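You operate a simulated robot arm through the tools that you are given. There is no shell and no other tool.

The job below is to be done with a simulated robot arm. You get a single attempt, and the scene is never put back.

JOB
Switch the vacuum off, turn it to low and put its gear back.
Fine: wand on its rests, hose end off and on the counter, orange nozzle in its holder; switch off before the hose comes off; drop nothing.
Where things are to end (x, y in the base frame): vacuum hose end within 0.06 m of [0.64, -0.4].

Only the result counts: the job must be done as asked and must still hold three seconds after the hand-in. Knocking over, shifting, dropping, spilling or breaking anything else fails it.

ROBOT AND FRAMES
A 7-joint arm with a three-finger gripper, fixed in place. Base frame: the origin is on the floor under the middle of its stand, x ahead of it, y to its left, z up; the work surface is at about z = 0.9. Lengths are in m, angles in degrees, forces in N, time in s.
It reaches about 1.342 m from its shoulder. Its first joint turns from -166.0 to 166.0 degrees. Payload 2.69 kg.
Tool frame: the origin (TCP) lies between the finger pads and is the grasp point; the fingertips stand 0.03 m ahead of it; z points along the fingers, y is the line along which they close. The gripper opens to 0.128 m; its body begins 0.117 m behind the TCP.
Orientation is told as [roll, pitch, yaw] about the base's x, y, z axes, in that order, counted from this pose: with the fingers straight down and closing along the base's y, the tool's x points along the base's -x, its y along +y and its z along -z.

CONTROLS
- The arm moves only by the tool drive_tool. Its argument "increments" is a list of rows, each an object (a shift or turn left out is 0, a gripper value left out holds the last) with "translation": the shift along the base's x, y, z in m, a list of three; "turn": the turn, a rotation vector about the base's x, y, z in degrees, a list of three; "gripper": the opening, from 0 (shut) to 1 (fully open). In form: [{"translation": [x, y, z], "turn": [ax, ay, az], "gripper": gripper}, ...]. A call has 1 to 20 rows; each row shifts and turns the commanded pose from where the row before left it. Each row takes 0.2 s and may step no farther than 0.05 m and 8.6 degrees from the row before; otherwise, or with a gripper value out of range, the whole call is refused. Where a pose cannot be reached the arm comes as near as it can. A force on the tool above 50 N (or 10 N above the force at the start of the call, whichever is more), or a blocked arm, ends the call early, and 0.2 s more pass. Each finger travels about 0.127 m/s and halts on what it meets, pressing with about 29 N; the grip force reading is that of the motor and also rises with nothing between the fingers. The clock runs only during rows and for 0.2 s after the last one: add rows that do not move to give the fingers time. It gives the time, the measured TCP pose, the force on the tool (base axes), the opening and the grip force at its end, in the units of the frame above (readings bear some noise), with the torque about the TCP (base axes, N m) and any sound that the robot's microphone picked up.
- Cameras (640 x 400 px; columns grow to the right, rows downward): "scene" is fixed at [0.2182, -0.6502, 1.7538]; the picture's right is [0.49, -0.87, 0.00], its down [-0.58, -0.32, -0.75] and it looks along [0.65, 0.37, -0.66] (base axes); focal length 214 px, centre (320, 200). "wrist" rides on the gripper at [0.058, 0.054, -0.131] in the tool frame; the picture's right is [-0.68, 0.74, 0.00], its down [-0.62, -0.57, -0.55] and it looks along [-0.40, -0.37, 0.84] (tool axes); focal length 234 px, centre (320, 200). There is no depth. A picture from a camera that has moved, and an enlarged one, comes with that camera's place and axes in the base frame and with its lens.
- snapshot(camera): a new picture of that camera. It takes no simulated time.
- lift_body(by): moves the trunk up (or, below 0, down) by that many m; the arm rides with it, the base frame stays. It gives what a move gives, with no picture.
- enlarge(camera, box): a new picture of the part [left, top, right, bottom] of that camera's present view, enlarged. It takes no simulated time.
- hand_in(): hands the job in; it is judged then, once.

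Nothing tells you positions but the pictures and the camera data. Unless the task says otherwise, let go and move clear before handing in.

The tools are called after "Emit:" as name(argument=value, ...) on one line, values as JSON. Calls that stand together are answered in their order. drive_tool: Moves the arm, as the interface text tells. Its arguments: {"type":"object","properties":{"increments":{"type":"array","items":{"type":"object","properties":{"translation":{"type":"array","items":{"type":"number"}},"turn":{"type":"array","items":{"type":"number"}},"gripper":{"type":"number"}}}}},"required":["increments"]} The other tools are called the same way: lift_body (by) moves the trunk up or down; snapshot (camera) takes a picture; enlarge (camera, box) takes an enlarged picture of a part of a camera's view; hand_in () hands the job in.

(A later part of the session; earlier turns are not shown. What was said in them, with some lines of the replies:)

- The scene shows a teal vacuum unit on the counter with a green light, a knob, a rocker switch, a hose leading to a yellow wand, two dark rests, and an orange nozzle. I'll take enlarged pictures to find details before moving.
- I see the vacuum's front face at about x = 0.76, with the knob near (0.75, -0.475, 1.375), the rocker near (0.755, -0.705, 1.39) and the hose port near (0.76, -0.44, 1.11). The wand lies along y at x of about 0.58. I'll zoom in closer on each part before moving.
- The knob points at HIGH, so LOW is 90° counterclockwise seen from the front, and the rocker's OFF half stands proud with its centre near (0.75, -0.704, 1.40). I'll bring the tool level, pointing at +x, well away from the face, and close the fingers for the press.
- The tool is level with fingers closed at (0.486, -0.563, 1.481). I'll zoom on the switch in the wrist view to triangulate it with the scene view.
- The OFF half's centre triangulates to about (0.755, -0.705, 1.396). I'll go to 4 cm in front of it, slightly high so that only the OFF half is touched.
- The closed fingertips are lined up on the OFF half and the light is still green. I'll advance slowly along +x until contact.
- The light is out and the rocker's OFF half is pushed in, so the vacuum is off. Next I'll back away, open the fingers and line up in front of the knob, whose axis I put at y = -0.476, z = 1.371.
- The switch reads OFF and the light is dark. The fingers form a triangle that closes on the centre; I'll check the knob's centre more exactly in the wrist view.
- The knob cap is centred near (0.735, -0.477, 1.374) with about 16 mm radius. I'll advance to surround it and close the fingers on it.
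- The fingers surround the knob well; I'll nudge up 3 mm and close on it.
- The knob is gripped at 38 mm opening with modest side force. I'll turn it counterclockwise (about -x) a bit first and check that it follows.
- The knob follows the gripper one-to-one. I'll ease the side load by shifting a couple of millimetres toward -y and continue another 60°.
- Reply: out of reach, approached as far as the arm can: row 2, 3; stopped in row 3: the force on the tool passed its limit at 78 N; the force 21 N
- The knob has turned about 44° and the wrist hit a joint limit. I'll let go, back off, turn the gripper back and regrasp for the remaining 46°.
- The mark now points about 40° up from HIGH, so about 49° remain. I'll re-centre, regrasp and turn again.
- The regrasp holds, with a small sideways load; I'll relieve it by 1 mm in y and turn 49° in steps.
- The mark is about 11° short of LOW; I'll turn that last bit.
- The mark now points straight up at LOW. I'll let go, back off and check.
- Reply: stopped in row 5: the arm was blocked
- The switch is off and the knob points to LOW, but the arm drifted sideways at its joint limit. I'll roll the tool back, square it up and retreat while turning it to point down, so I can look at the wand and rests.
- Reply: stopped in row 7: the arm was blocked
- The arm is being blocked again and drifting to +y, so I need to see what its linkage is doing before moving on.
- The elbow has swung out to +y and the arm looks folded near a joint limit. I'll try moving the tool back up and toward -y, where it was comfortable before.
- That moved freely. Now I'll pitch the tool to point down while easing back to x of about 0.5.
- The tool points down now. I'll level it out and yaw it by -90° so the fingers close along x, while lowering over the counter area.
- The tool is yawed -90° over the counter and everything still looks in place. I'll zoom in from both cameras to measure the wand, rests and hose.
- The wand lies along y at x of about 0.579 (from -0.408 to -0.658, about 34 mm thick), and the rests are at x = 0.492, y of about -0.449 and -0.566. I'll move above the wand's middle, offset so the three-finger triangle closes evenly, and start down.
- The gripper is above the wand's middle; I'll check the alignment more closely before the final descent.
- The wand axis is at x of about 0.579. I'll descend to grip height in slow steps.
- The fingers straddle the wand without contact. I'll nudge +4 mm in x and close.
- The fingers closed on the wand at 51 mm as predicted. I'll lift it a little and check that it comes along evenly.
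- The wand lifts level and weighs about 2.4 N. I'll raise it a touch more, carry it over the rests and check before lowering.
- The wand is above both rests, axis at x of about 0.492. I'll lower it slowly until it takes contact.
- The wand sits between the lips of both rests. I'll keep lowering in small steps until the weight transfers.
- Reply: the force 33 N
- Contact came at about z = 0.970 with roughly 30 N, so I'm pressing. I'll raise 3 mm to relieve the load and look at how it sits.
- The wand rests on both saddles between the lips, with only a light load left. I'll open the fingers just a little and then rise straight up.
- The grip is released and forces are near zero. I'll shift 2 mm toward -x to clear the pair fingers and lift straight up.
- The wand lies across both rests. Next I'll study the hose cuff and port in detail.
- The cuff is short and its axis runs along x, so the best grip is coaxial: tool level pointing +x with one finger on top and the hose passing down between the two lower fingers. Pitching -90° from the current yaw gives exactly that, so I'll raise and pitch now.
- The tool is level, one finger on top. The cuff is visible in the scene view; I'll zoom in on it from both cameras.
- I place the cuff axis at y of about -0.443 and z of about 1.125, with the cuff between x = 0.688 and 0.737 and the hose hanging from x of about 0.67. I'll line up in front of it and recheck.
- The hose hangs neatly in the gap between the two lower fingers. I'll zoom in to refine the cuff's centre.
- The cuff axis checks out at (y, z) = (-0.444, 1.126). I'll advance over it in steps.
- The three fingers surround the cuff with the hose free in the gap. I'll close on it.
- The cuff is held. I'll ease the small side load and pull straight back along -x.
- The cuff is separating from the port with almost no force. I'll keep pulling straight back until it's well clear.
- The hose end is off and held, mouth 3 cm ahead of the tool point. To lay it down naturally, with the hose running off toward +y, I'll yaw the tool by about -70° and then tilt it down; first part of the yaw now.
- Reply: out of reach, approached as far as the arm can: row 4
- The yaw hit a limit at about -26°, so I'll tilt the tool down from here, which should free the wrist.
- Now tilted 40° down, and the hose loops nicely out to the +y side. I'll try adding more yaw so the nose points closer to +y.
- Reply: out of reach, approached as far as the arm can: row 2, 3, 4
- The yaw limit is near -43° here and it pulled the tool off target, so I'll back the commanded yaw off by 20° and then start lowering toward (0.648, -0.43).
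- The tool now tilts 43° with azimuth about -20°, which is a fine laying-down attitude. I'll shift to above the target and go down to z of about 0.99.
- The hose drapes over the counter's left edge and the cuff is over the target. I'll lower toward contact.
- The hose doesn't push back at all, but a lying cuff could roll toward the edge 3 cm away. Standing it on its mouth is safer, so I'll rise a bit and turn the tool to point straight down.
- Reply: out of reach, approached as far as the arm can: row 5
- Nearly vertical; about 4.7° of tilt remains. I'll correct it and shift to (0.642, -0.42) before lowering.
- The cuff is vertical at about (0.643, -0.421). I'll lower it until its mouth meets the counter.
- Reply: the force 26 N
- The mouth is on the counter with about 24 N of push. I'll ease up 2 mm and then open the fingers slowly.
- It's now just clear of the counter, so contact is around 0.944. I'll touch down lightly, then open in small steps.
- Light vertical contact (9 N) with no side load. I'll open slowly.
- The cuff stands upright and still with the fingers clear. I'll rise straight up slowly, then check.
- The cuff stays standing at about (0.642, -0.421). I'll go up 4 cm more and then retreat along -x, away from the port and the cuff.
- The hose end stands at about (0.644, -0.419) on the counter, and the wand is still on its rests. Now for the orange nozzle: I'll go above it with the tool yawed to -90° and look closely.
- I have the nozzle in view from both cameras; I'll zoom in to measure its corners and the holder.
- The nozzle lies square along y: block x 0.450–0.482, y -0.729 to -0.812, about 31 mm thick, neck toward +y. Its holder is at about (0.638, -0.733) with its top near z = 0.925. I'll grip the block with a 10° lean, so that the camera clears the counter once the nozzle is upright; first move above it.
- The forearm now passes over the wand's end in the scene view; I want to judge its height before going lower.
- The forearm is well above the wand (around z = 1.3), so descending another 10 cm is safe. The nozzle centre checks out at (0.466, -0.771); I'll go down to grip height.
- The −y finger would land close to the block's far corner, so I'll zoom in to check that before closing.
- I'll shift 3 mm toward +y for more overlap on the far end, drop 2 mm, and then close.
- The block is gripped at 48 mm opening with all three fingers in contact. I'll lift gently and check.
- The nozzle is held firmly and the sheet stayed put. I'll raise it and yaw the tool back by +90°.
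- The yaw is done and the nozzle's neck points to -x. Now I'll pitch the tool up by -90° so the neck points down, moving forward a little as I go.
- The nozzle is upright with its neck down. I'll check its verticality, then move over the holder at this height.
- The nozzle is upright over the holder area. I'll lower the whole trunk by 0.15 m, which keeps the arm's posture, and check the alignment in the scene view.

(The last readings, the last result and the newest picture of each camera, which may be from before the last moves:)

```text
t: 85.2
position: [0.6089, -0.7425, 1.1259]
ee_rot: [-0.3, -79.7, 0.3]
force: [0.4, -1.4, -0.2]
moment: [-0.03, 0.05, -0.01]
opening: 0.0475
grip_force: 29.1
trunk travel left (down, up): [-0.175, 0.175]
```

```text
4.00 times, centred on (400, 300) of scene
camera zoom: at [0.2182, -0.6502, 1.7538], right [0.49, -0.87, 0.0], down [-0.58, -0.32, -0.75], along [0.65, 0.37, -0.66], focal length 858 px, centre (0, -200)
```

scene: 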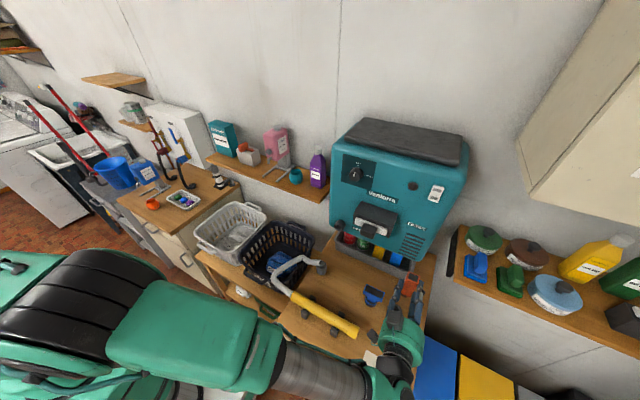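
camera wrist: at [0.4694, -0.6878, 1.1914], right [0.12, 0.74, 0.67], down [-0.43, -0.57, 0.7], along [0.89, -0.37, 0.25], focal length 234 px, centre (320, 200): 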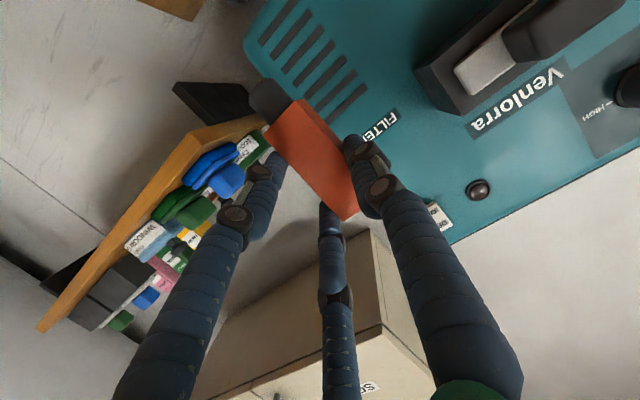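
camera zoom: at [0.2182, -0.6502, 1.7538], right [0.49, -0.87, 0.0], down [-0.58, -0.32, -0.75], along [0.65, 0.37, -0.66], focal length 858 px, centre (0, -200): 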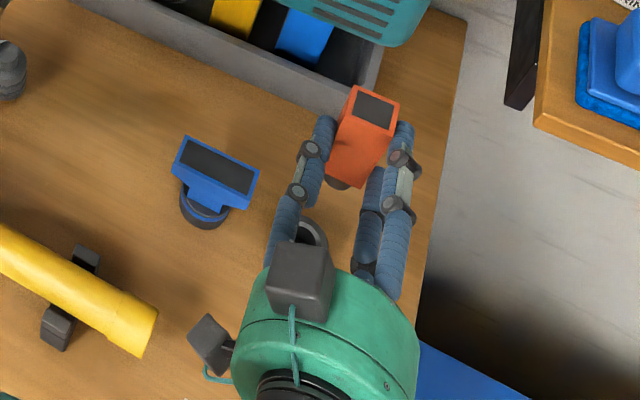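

Clear so far, with the forearm in front of the counter. I'll lower the trunk 7 cm more and check the neck against the hole.

Emit:
lift_body(by=-0.07)

Emit:
snapshot(camera="scene")

Emit:
enlarge(camera="scene", box=[365, 270, 435, 330])

Emit:
snapshot(camera="wrist")

```text
t: 86.3
position: [0.6089, -0.7422, 1.0551]
ee_rot: [-0.3, -79.7, 0.4]
force: [-0.4, 0.2, -0.1]
moment: [0.0, 0.01, -0.01]
opening: 0.0477
grip_force: 29.1
trunk travel left (down, up): [-0.105, 0.245]
```

```text
taken
```

scene: 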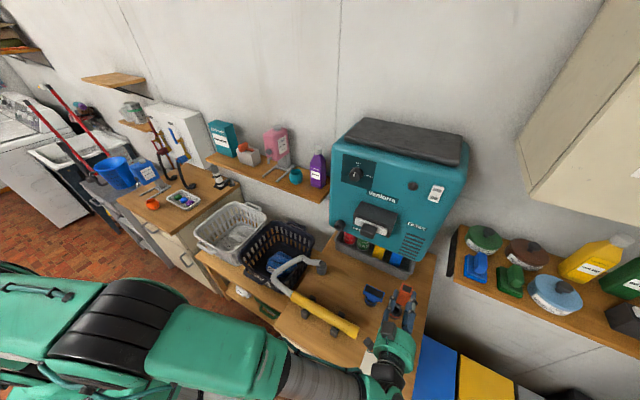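

```text
6.67 times, centred on (400, 300) of scene
camera zoom: at [0.2182, -0.6502, 1.7538], right [0.49, -0.87, 0.0], down [-0.58, -0.32, -0.75], along [0.65, 0.37, -0.66], focal length 1430 px, centre (-213, -467)
```

zoom: 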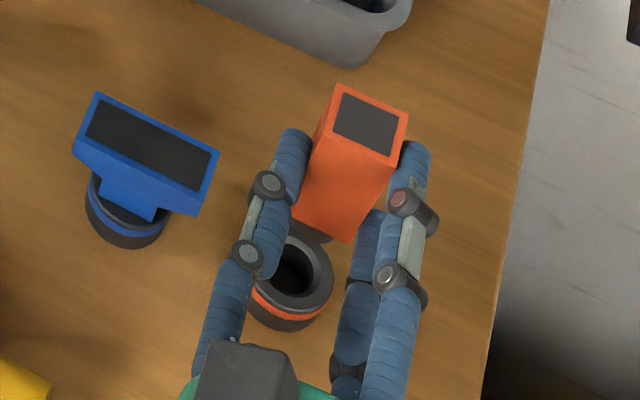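

```text
taken
camera wrist: at [0.469, -0.688, 1.0221], right [0.12, 0.74, 0.66], down [-0.43, -0.56, 0.7], along [0.89, -0.37, 0.25], focal length 234 px, centre (320, 200)
```

wrist: 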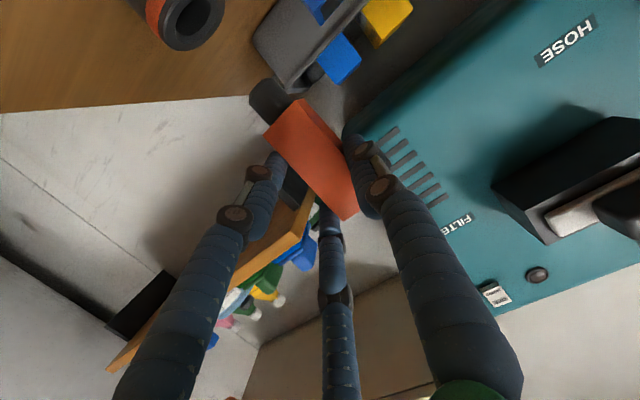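

Both the neck region and the holder are visible now. I'll zoom in further for an accurate alignment and verticality check.

Emit:
enlarge(camera="scene", box=[385, 278, 433, 318])

Emit:
enlarge(camera="wrist", box=[130, 0, 370, 150])

```text
10.00 times, centred on (409, 298) of scene
camera zoom: at [0.2182, -0.6502, 1.7538], right [0.49, -0.87, 0.0], down [-0.58, -0.32, -0.75], along [0.65, 0.37, -0.66], focal length 2145 px, centre (-570, -780)
```

zoom: 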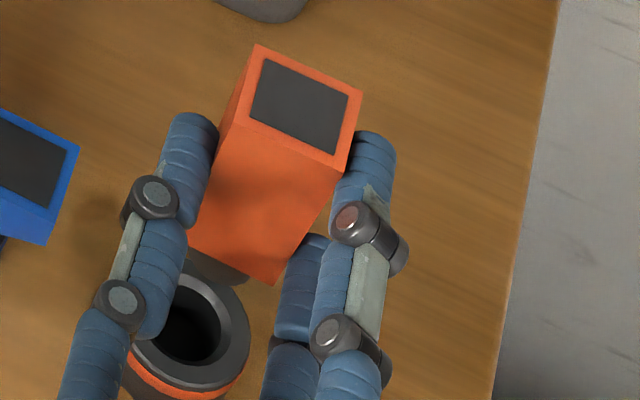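

```text
2.67 times, centred on (250, 75) of wrist
camera zoom: at [0.469, -0.688, 1.0221], right [0.12, 0.74, 0.66], down [-0.43, -0.56, 0.7], along [0.89, -0.37, 0.25], focal length 624 px, centre (507, 533)
```

zoom: 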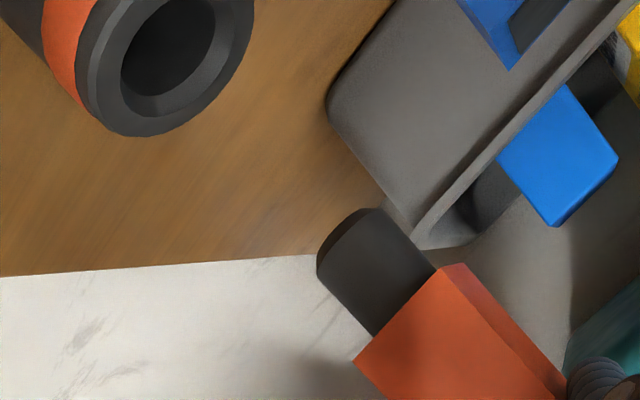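

Both cameras put the nozzle axis within about 2 mm of the hole, and it stands vertical. I'll lower 4 cm by the trunk, so the neck ends just above the rim, and recheck.

Emit:
lift_body(by=-0.04)

Emit:
enlarge(camera="scene", box=[380, 285, 420, 325])

Emit:
enlarge(camera="wrist", box=[200, 0, 360, 120])

Emit:
snapshot(camera="scene")

```text
t: 87.1
position: [0.6075, -0.7427, 1.0161]
ee_rot: [-0.2, -79.7, 0.2]
force: [0.3, -0.3, 0.4]
moment: [0.0, 0.03, 0.05]
opening: 0.0477
grip_force: 29.0
trunk travel left (down, up): [-0.065, 0.285]
```

```text
10.00 times, centred on (400, 305) of scene
camera zoom: at [0.2182, -0.6502, 1.7538], right [0.49, -0.87, 0.0], down [-0.58, -0.32, -0.75], along [0.65, 0.37, -0.66], focal length 2145 px, centre (-480, -850)
```

zoom: 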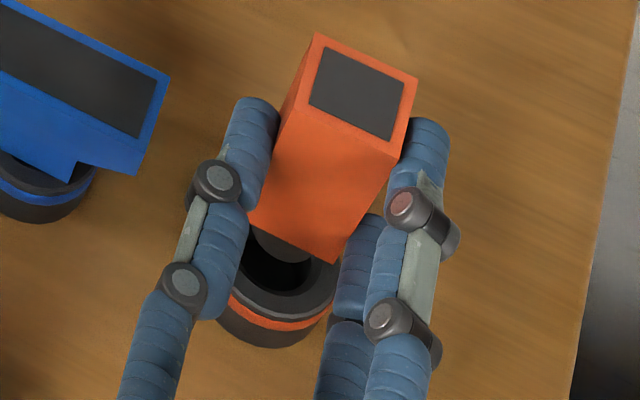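

```text
3.33 times, centred on (280, 60) of wrist
camera zoom: at [0.469, -0.688, 0.9821], right [0.12, 0.74, 0.66], down [-0.43, -0.56, 0.7], along [0.89, -0.37, 0.25], focal length 781 px, centre (453, 667)
```

zoom: 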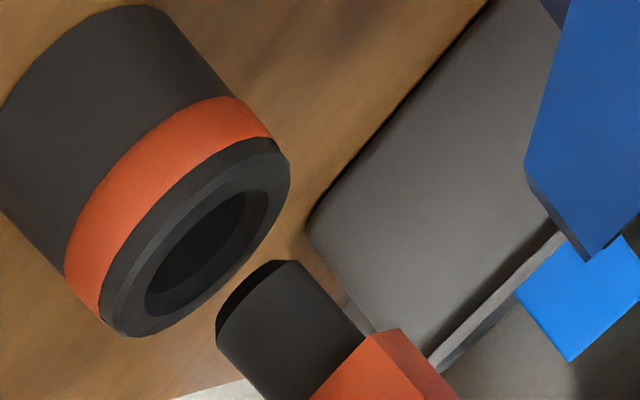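

```text
taken
```

scene: 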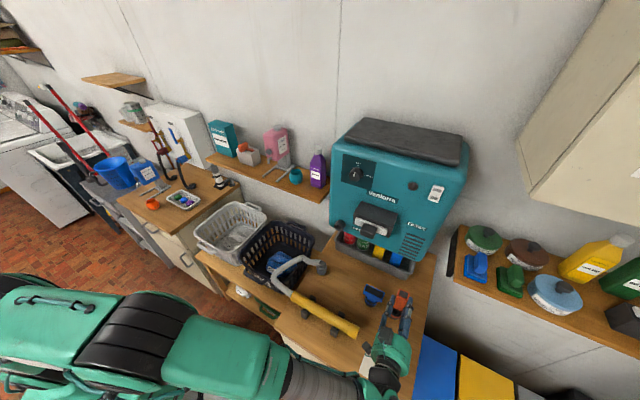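

The wrist view shows the neck directly above the hole along the vertical line. I'll zoom in on the scene view to check the other direction.

Emit:
enlarge(camera="scene", box=[388, 302, 412, 322])

Emit:
enlarge(camera="wrist", box=[220, 30, 320, 110])

```text
16.00 times, centred on (400, 312) of scene
camera zoom: at [0.2182, -0.6502, 1.7538], right [0.49, -0.87, 0.0], down [-0.58, -0.32, -0.75], along [0.65, 0.37, -0.66], focal length 3432 px, centre (-960, -1592)
```

zoom: 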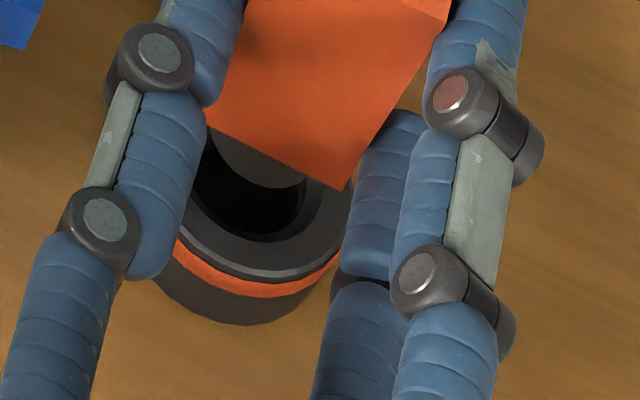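

```text
5.00 times, centred on (270, 70) of wrist
camera zoom: at [0.469, -0.688, 0.9821], right [0.12, 0.74, 0.66], down [-0.43, -0.56, 0.7], along [0.89, -0.37, 0.25], focal length 1171 px, centre (570, 850)
```

zoom: 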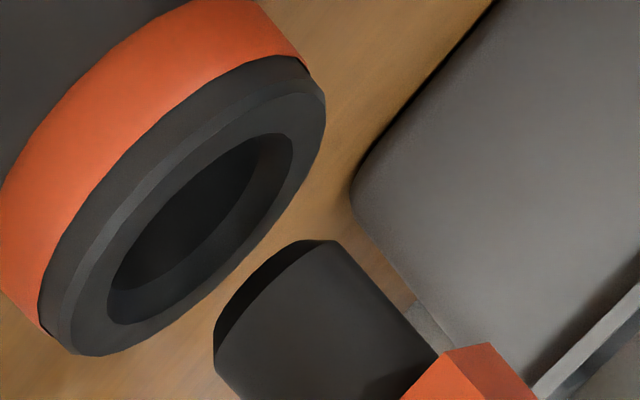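

Both views agree the neck is within about 1.5 mm of the hole, inside the chamfer's reach. I'll lower in small steps with a 1 mm correction and watch the forces.

Emit:
drive_tool(increments=[{"translation": [-0.001, -0.0005, -0.006]}, {"translation": [0, 0, -0.005]}, {"translation": [0, 0, -0.004]}, {"translation": [0, 0, 0]}])

Emit:
enlarge(camera="scene", box=[388, 302, 412, 322])

Emit:
enlarge(camera="wrist", box=[220, 30, 320, 110])

```text
t: 88.1
position: [0.6072, -0.742, 1.0002]
ee_rot: [-0.2, -79.8, 0.3]
force: [-0.5, 0.0, 0.2]
moment: [0.02, 0.0, 0.0]
opening: 0.0481
grip_force: 28.7
trunk travel left (down, up): [-0.065, 0.285]
```

```text
16.00 times, centred on (400, 312) of scene
camera zoom: at [0.2182, -0.6502, 1.7538], right [0.49, -0.87, 0.0], down [-0.58, -0.32, -0.75], along [0.65, 0.37, -0.66], focal length 3432 px, centre (-960, -1592)
```

zoom: 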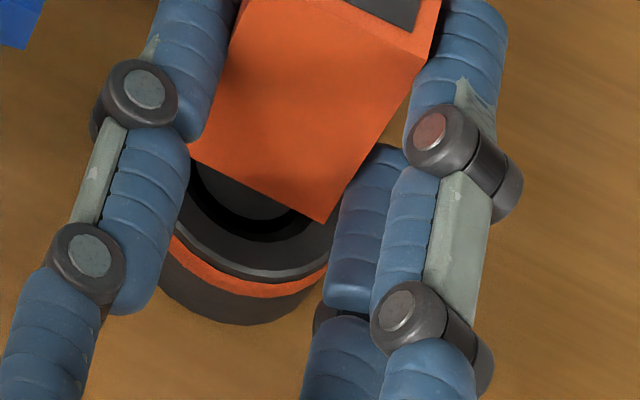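

```text
5.00 times, centred on (270, 70) of wrist
camera zoom: at [0.468, -0.6883, 0.9668], right [0.12, 0.74, 0.67], down [-0.43, -0.57, 0.7], along [0.89, -0.37, 0.25], focal length 1171 px, centre (570, 850)
```

zoom: 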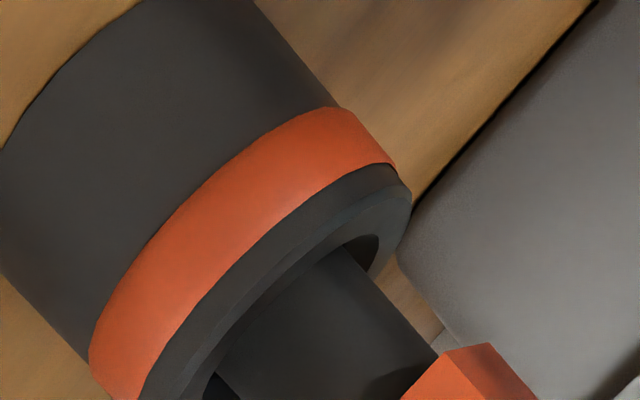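

The neck is entering the hole with no contact force. I'll continue lowering in small steps.

Emit:
drive_tool(increments=[{"translation": [0, 0, -0.004]}, {"translation": [0, 0, -0.003]}, {"translation": [0, 0, -0.003]}, {"translation": [0, 0, 0]}])

Emit:
enlarge(camera="scene", box=[388, 302, 412, 322])

Emit:
enlarge(camera="wrist", box=[220, 40, 340, 130])

```text
t: 89.1
position: [0.6071, -0.7421, 0.9897]
ee_rot: [0.1, -79.8, 0.0]
force: [-6.0, -1.9, 0.8]
moment: [-0.05, 0.36, 0.0]
opening: 0.0476
grip_force: 28.4
trunk travel left (down, up): [-0.065, 0.285]
```

```text
16.00 times, centred on (400, 312) of scene
camera zoom: at [0.2182, -0.6502, 1.7538], right [0.49, -0.87, 0.0], down [-0.58, -0.32, -0.75], along [0.65, 0.37, -0.66], focal length 3432 px, centre (-960, -1592)
```

zoom: 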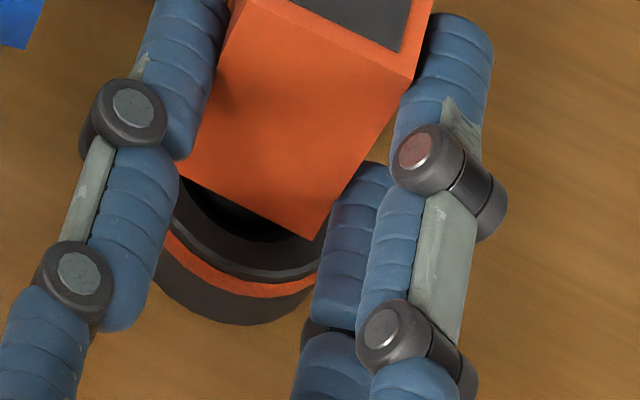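

```text
4.44 times, centred on (280, 85) of wrist
camera zoom: at [0.4683, -0.6881, 0.9566], right [0.12, 0.74, 0.67], down [-0.43, -0.57, 0.7], along [0.89, -0.37, 0.25], focal length 1041 px, centre (498, 711)
```

zoom: 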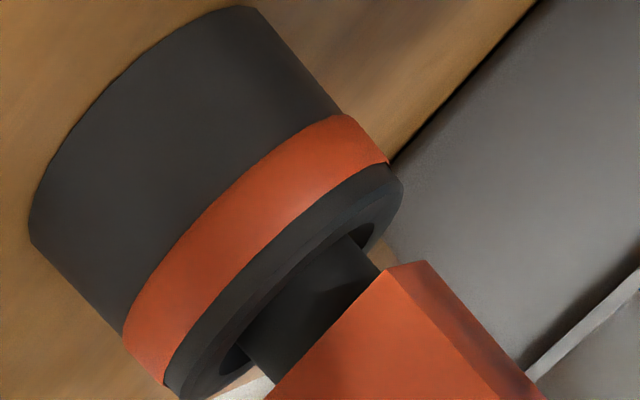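

A small -x push (6 N) tells me the neck touches the +x wall, so I'll shift 1.5 mm toward -x and continue down.

Emit:
drive_tool(increments=[{"translation": [-0.0015, 0, 0]}, {"translation": [0, 0, -0.003]}, {"translation": [0, 0, -0.002]}, {"translation": [0, 0, 0]}])

Emit:
enlarge(camera="wrist", box=[220, 40, 340, 130])

```text
t: 90.1
position: [0.606, -0.7421, 0.9836]
ee_rot: [-0.1, -79.7, 0.1]
force: [0.3, 0.0, -0.1]
moment: [0.0, 0.0, 0.0]
opening: 0.0477
grip_force: 29.5
trunk travel left (down, up): [-0.065, 0.285]
```

```text
4.44 times, centred on (280, 85) of wrist
camera zoom: at [0.4671, -0.6879, 0.9512], right [0.12, 0.74, 0.67], down [-0.43, -0.57, 0.7], along [0.89, -0.37, 0.25], focal length 1041 px, centre (498, 711)
```

zoom: 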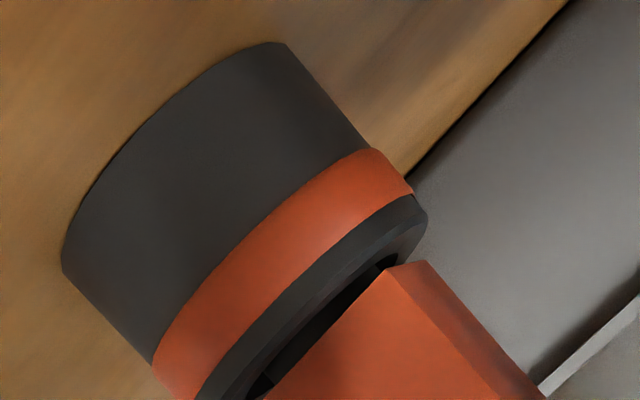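

Forces are back to zero and the block is nearly down on the rim. A few more millimetres.

Emit:
drive_tool(increments=[{"translation": [0, 0, -0.002]}, {"translation": [0, 0, -0.002]}, {"translation": [0, 0, 0]}])

Emit:
enlarge(camera="wrist", box=[220, 40, 340, 130])

Emit:
enlarge(camera="scene", box=[380, 295, 420, 325])

```text
t: 90.9
position: [0.6065, -0.7405, 0.9837]
ee_rot: [-1.0, -80.0, 1.0]
force: [2.2, 5.0, 18.6]
moment: [0.39, -0.61, 0.15]
opening: 0.0476
grip_force: 29.4
trunk travel left (down, up): [-0.065, 0.285]
```

```text
4.44 times, centred on (280, 85) of wrist
camera zoom: at [0.467, -0.6881, 0.9504], right [0.12, 0.74, 0.66], down [-0.43, -0.56, 0.7], along [0.89, -0.37, 0.25], focal length 1041 px, centre (498, 711)
```

zoom: 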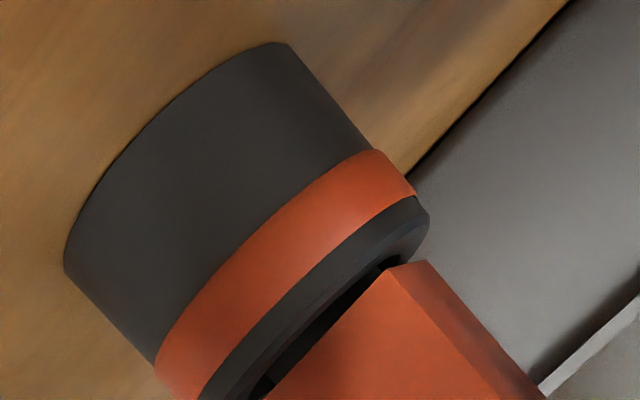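

```text
13.33 times, centred on (400, 310) of scene
camera zoom: at [0.2182, -0.6502, 1.7538], right [0.49, -0.87, 0.0], down [-0.58, -0.32, -0.75], along [0.65, 0.37, -0.66], focal length 2860 px, centre (-747, -1267)
```

zoom: 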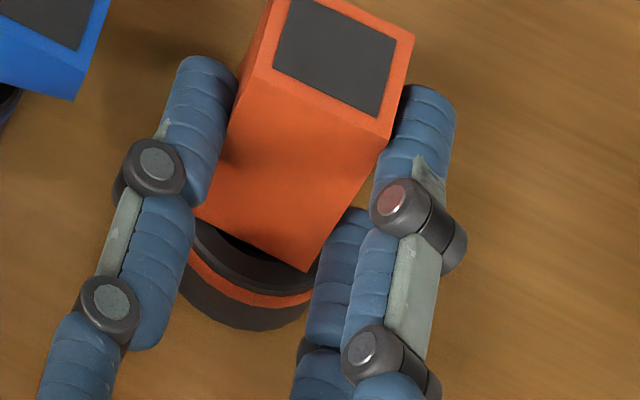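

The nozzle has bottomed out (about 19 N upward). I'll relieve the load by 2 mm and check before releasing.

Emit:
drive_tool(increments=[{"translation": [0, 0, 0.0025]}, {"translation": [0, 0, 0]}])

```text
t: 91.5
position: [0.6068, -0.7417, 0.984]
ee_rot: [-0.4, -79.6, 0.5]
force: [8.3, 2.4, 15.1]
moment: [0.19, -0.9, -0.01]
opening: 0.0476
grip_force: 28.8
trunk travel left (down, up): [-0.065, 0.285]
```

Emit:
drive_tool(increments=[{"translation": [0.0007, 0, 0.001]}, {"translation": [0, 0, 0]}])

```text
t: 92.1
position: [0.6067, -0.7411, 0.9844]
ee_rot: [-0.1, -79.7, 0.2]
force: [3.8, 1.3, 11.1]
moment: [0.16, -0.51, 0.02]
opening: 0.0477
grip_force: 28.6
trunk travel left (down, up): [-0.065, 0.285]
```

Emit:
drive_tool(increments=[{"translation": [0.0003, 0, 0.001]}, {"translation": [0, 0, 0.0005]}, {"translation": [0, 0, 0]}])

Emit:
enlarge(camera="wrist", box=[220, 40, 380, 240])

```text
t: 92.9
position: [0.6078, -0.7408, 0.9847]
ee_rot: [0.2, -79.7, -0.1]
force: [-0.3, -0.4, -0.1]
moment: [0.0, 0.0, 0.01]
opening: 0.0479
grip_force: 29.2
trunk travel left (down, up): [-0.065, 0.285]
```

```text
2.00 times, centred on (300, 140) of wrist
camera zoom: at [0.4674, -0.6877, 0.952], right [0.12, 0.74, 0.67], down [-0.43, -0.57, 0.7], along [0.9, -0.37, 0.25], focal length 468 px, centre (360, 320)
```

zoom: 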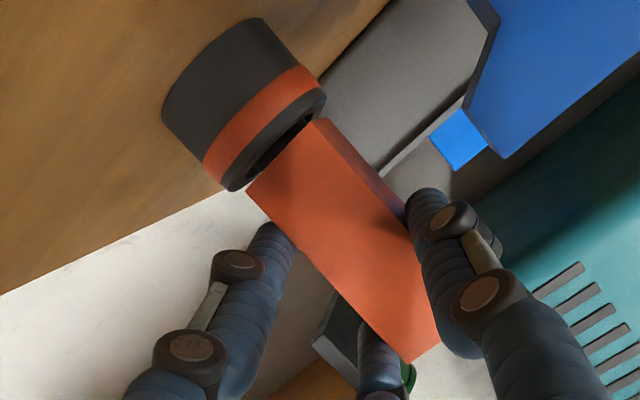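

Forces are zero with the neck fully in the holder, about a millimetre above its seat. I'll open the fingers a little, keeping clear of the blue nozzle beside it.

Emit:
drive_tool(increments=[{"gripper": 0.39}, {"gripper": 0.41}, {"gripper": 0.44}, {"gripper": 0.46}, {"gripper": 0.46}])

Emit:
enlarge(camera="wrist", box=[220, 40, 380, 240])

Emit:
enlarge(camera="scene", box=[370, 285, 430, 330])

```text
t: 94.1
position: [0.6065, -0.7424, 0.9859]
ee_rot: [-0.1, -79.8, 0.1]
force: [-0.5, 0.0, 0.2]
moment: [-0.04, 0.0, 0.03]
opening: 0.0588
grip_force: 0.1
trunk travel left (down, up): [-0.065, 0.285]
```

```text
2.00 times, centred on (300, 140) of wrist
camera zoom: at [0.4676, -0.688, 0.9527], right [0.12, 0.74, 0.67], down [-0.43, -0.57, 0.7], along [0.9, -0.37, 0.25], focal length 468 px, centre (360, 320)
```

zoom: 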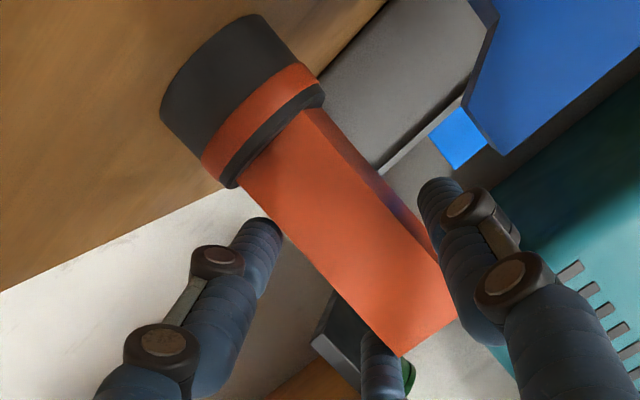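

```text
8.89 times, centred on (400, 308) of scene
camera zoom: at [0.2182, -0.6502, 1.7538], right [0.49, -0.87, 0.0], down [-0.58, -0.32, -0.75], along [0.65, 0.37, -0.66], focal length 1906 px, centre (-391, -756)
```

zoom: 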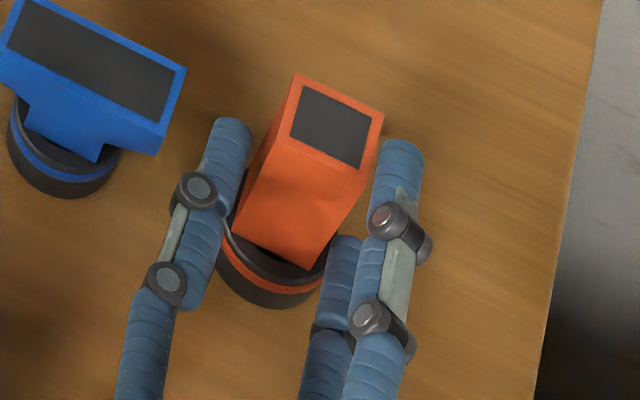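

The nozzle settled fully into its holder and stands upright. I'll back the fingers straight out along the tool axis.

Emit:
drive_tool(increments=[{"translation": [0, -0.0012, 0]}, {"translation": [-0.008, 0, 0.0014]}, {"translation": [-0.012, 0, 0.002]}, {"translation": [-0.015, 0, 0.0026]}, {"translation": [-0.02, 0, 0.0035]}, {"translation": [-0.015, 0, 0.0026]}])

Emit:
enlarge(camera="scene", box=[350, 260, 450, 350])

Emit:
snapshot(camera="wrist")

```text
t: 95.5
position: [0.537, -0.7432, 0.9978]
ee_rot: [0.1, -79.8, 0.1]
force: [-0.2, -0.7, 0.4]
moment: [-0.01, -0.05, 0.02]
opening: 0.0589
grip_force: 0.1
trunk travel left (down, up): [-0.065, 0.285]
```

```text
4.44 times, centred on (400, 305) of scene
camera zoom: at [0.2182, -0.6502, 1.7538], right [0.49, -0.87, 0.0], down [-0.58, -0.32, -0.75], along [0.65, 0.37, -0.66], focal length 953 px, centre (-36, -267)
```

zoom: 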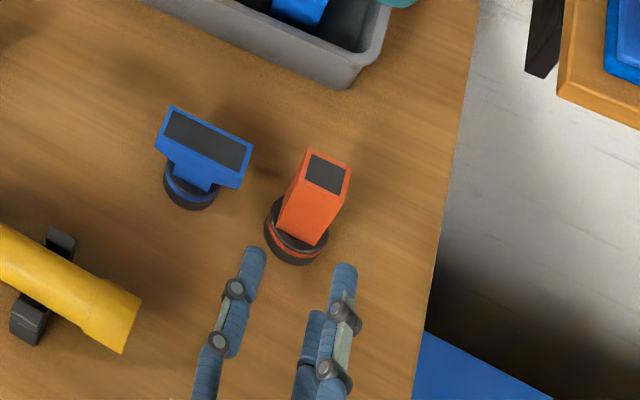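

```text
taken
camera wrist: at [0.3975, -0.6896, 0.965], right [0.12, 0.74, 0.67], down [-0.43, -0.57, 0.7], along [0.9, -0.37, 0.25], focal length 234 px, centre (320, 200)
```

wrist: 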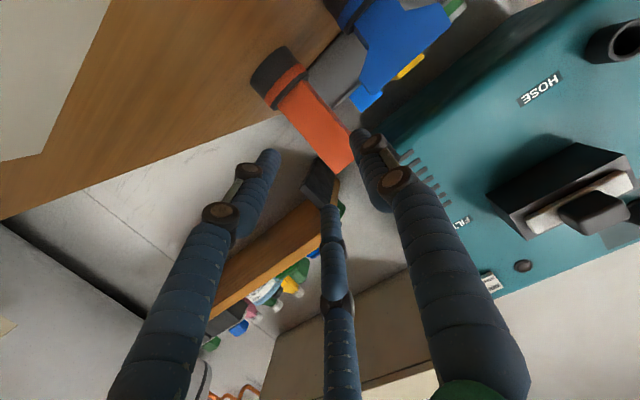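

The orange nozzle stands seated in its holder and the fingers are clear. I'll raise the trunk to move away and then check everything.

Emit:
lift_body(by=0.15)

Emit:
snapshot(camera="scene")

Emit:
enlarge(camera="scene", box=[250, 220, 430, 350])

Emit:
enlarge(camera="scene", box=[330, 130, 470, 270])

```text
t: 97.2
position: [0.5363, -0.7449, 1.1486]
ee_rot: [0.1, -79.7, 0.0]
force: [0.5, 0.0, -0.2]
moment: [0.02, 0.02, -0.01]
opening: 0.059
grip_force: 0.1
trunk travel left (down, up): [-0.215, 0.135]
```

```text
taken
```

scene: 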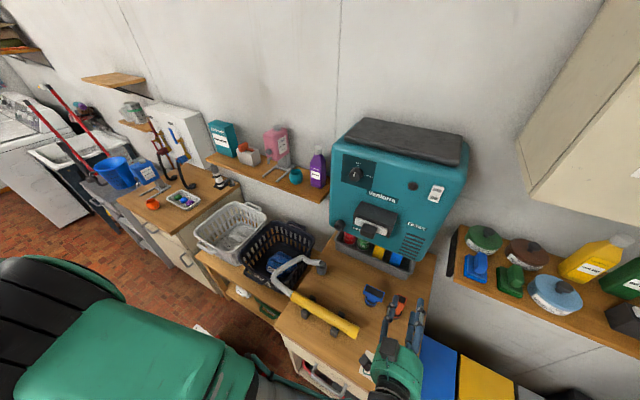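

```text
3.08 times, centred on (340, 285) of scene
camera zoom: at [0.2182, -0.6502, 1.7538], right [0.49, -0.87, 0.0], down [-0.58, -0.32, -0.75], along [0.65, 0.37, -0.66], focal length 660 px, centre (258, -62)
```

zoom: 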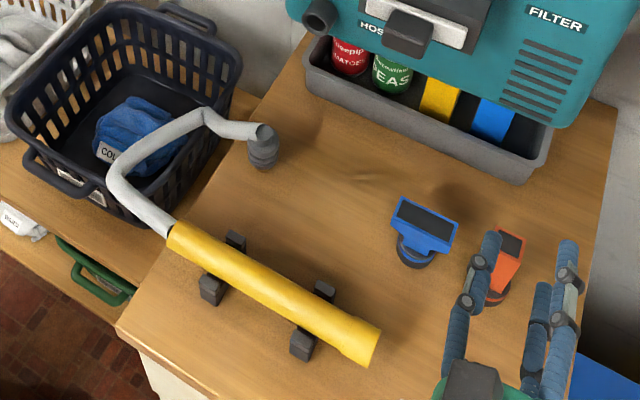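

```text
2.86 times, centred on (400, 200) of scene
camera zoom: at [0.2182, -0.6502, 1.7538], right [0.49, -0.87, 0.0], down [-0.58, -0.32, -0.75], along [0.65, 0.37, -0.66], focal length 613 px, centre (91, 200)
```

zoom: 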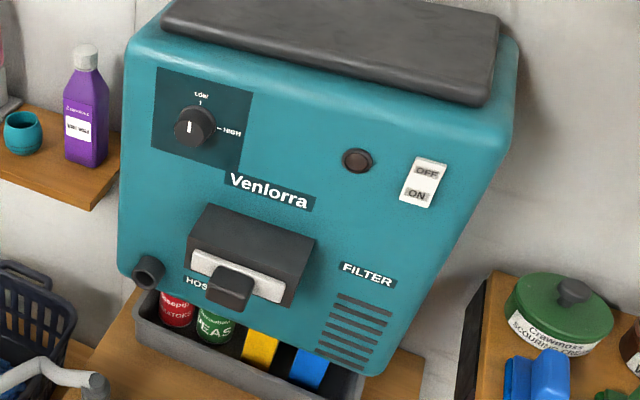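

The switch shows OFF with the light dark, the knob points to LOW, the cuff still stands on the counter, and the nozzle is in its holder. I'll take one close look at the wand on its rests, the cuff and the nozzle.

Emit:
enlarge(camera="scene", box=[290, 280, 365, 340])

Emit:
enlarge(camera="scene", box=[290, 245, 350, 285])

Emit:
enlarge(camera="scene", box=[365, 280, 425, 325])

```text
6.67 times, centred on (328, 310) of scene
camera zoom: at [0.2182, -0.6502, 1.7538], right [0.49, -0.87, 0.0], down [-0.58, -0.32, -0.75], along [0.65, 0.37, -0.66], focal length 1430 px, centre (270, -533)
```

zoom: 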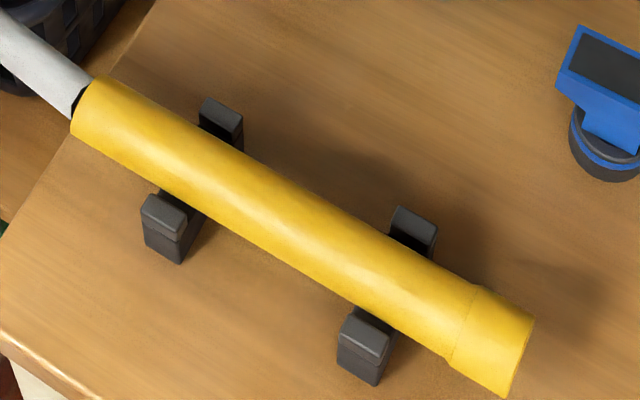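

```text
10.00 times, centred on (320, 265) of scene
camera zoom: at [0.2182, -0.6502, 1.7538], right [0.49, -0.87, 0.0], down [-0.58, -0.32, -0.75], along [0.65, 0.37, -0.66], focal length 2145 px, centre (320, -450)
```

zoom: 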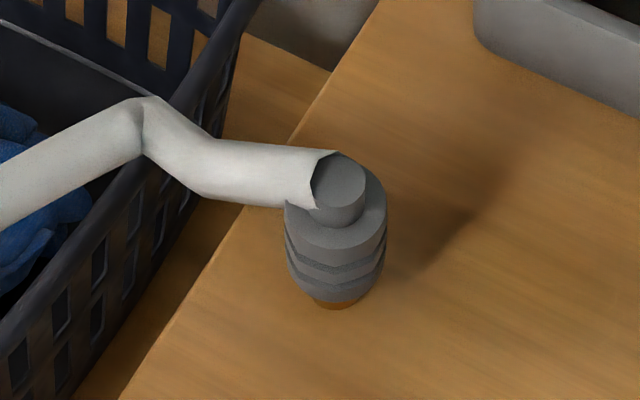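

```text
8.89 times, centred on (395, 302) of scene
camera zoom: at [0.2182, -0.6502, 1.7538], right [0.49, -0.87, 0.0], down [-0.58, -0.32, -0.75], along [0.65, 0.37, -0.66], focal length 1906 px, centre (-347, -711)
```

zoom: 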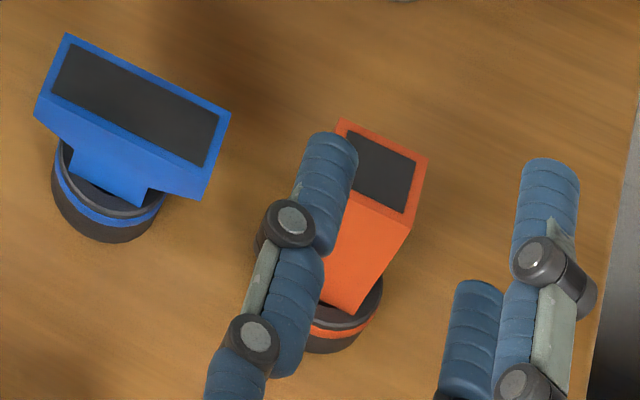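

Everything is in place: wand across both rests, hose end standing steady on the counter near (0.644, -0.42), orange nozzle seated, switch off, knob at LOW, and the gripper clear. I'm handing in.

Emit:
hand_in()

```text
The job is handed in.
```

I handed the job in with everything where you asked, going by the last camera views. The hand-in gave no pass or fail.

- **Switch:** it reads OFF and the green light is out. I switched it off before pulling the hose.
- **Speed knob:** it points at LOW.
- **Hose end:** it is off the vacuum and standing upright on the counter at about (0.644, -0.42). That is roughly 0.02 m from your target. It stood still for about 30 s before the hand-in.
- **Wand:** it lies across both rests, between their lips.
- **Orange nozzle:** it is upright and seated in its holder.

I saw nothing else moved, knocked over or dropped, and the gripper is clear of everything.

I stood the hose end on its mouth because, lying on its side, it could have rolled off the counter's left edge, about 5 cm away.
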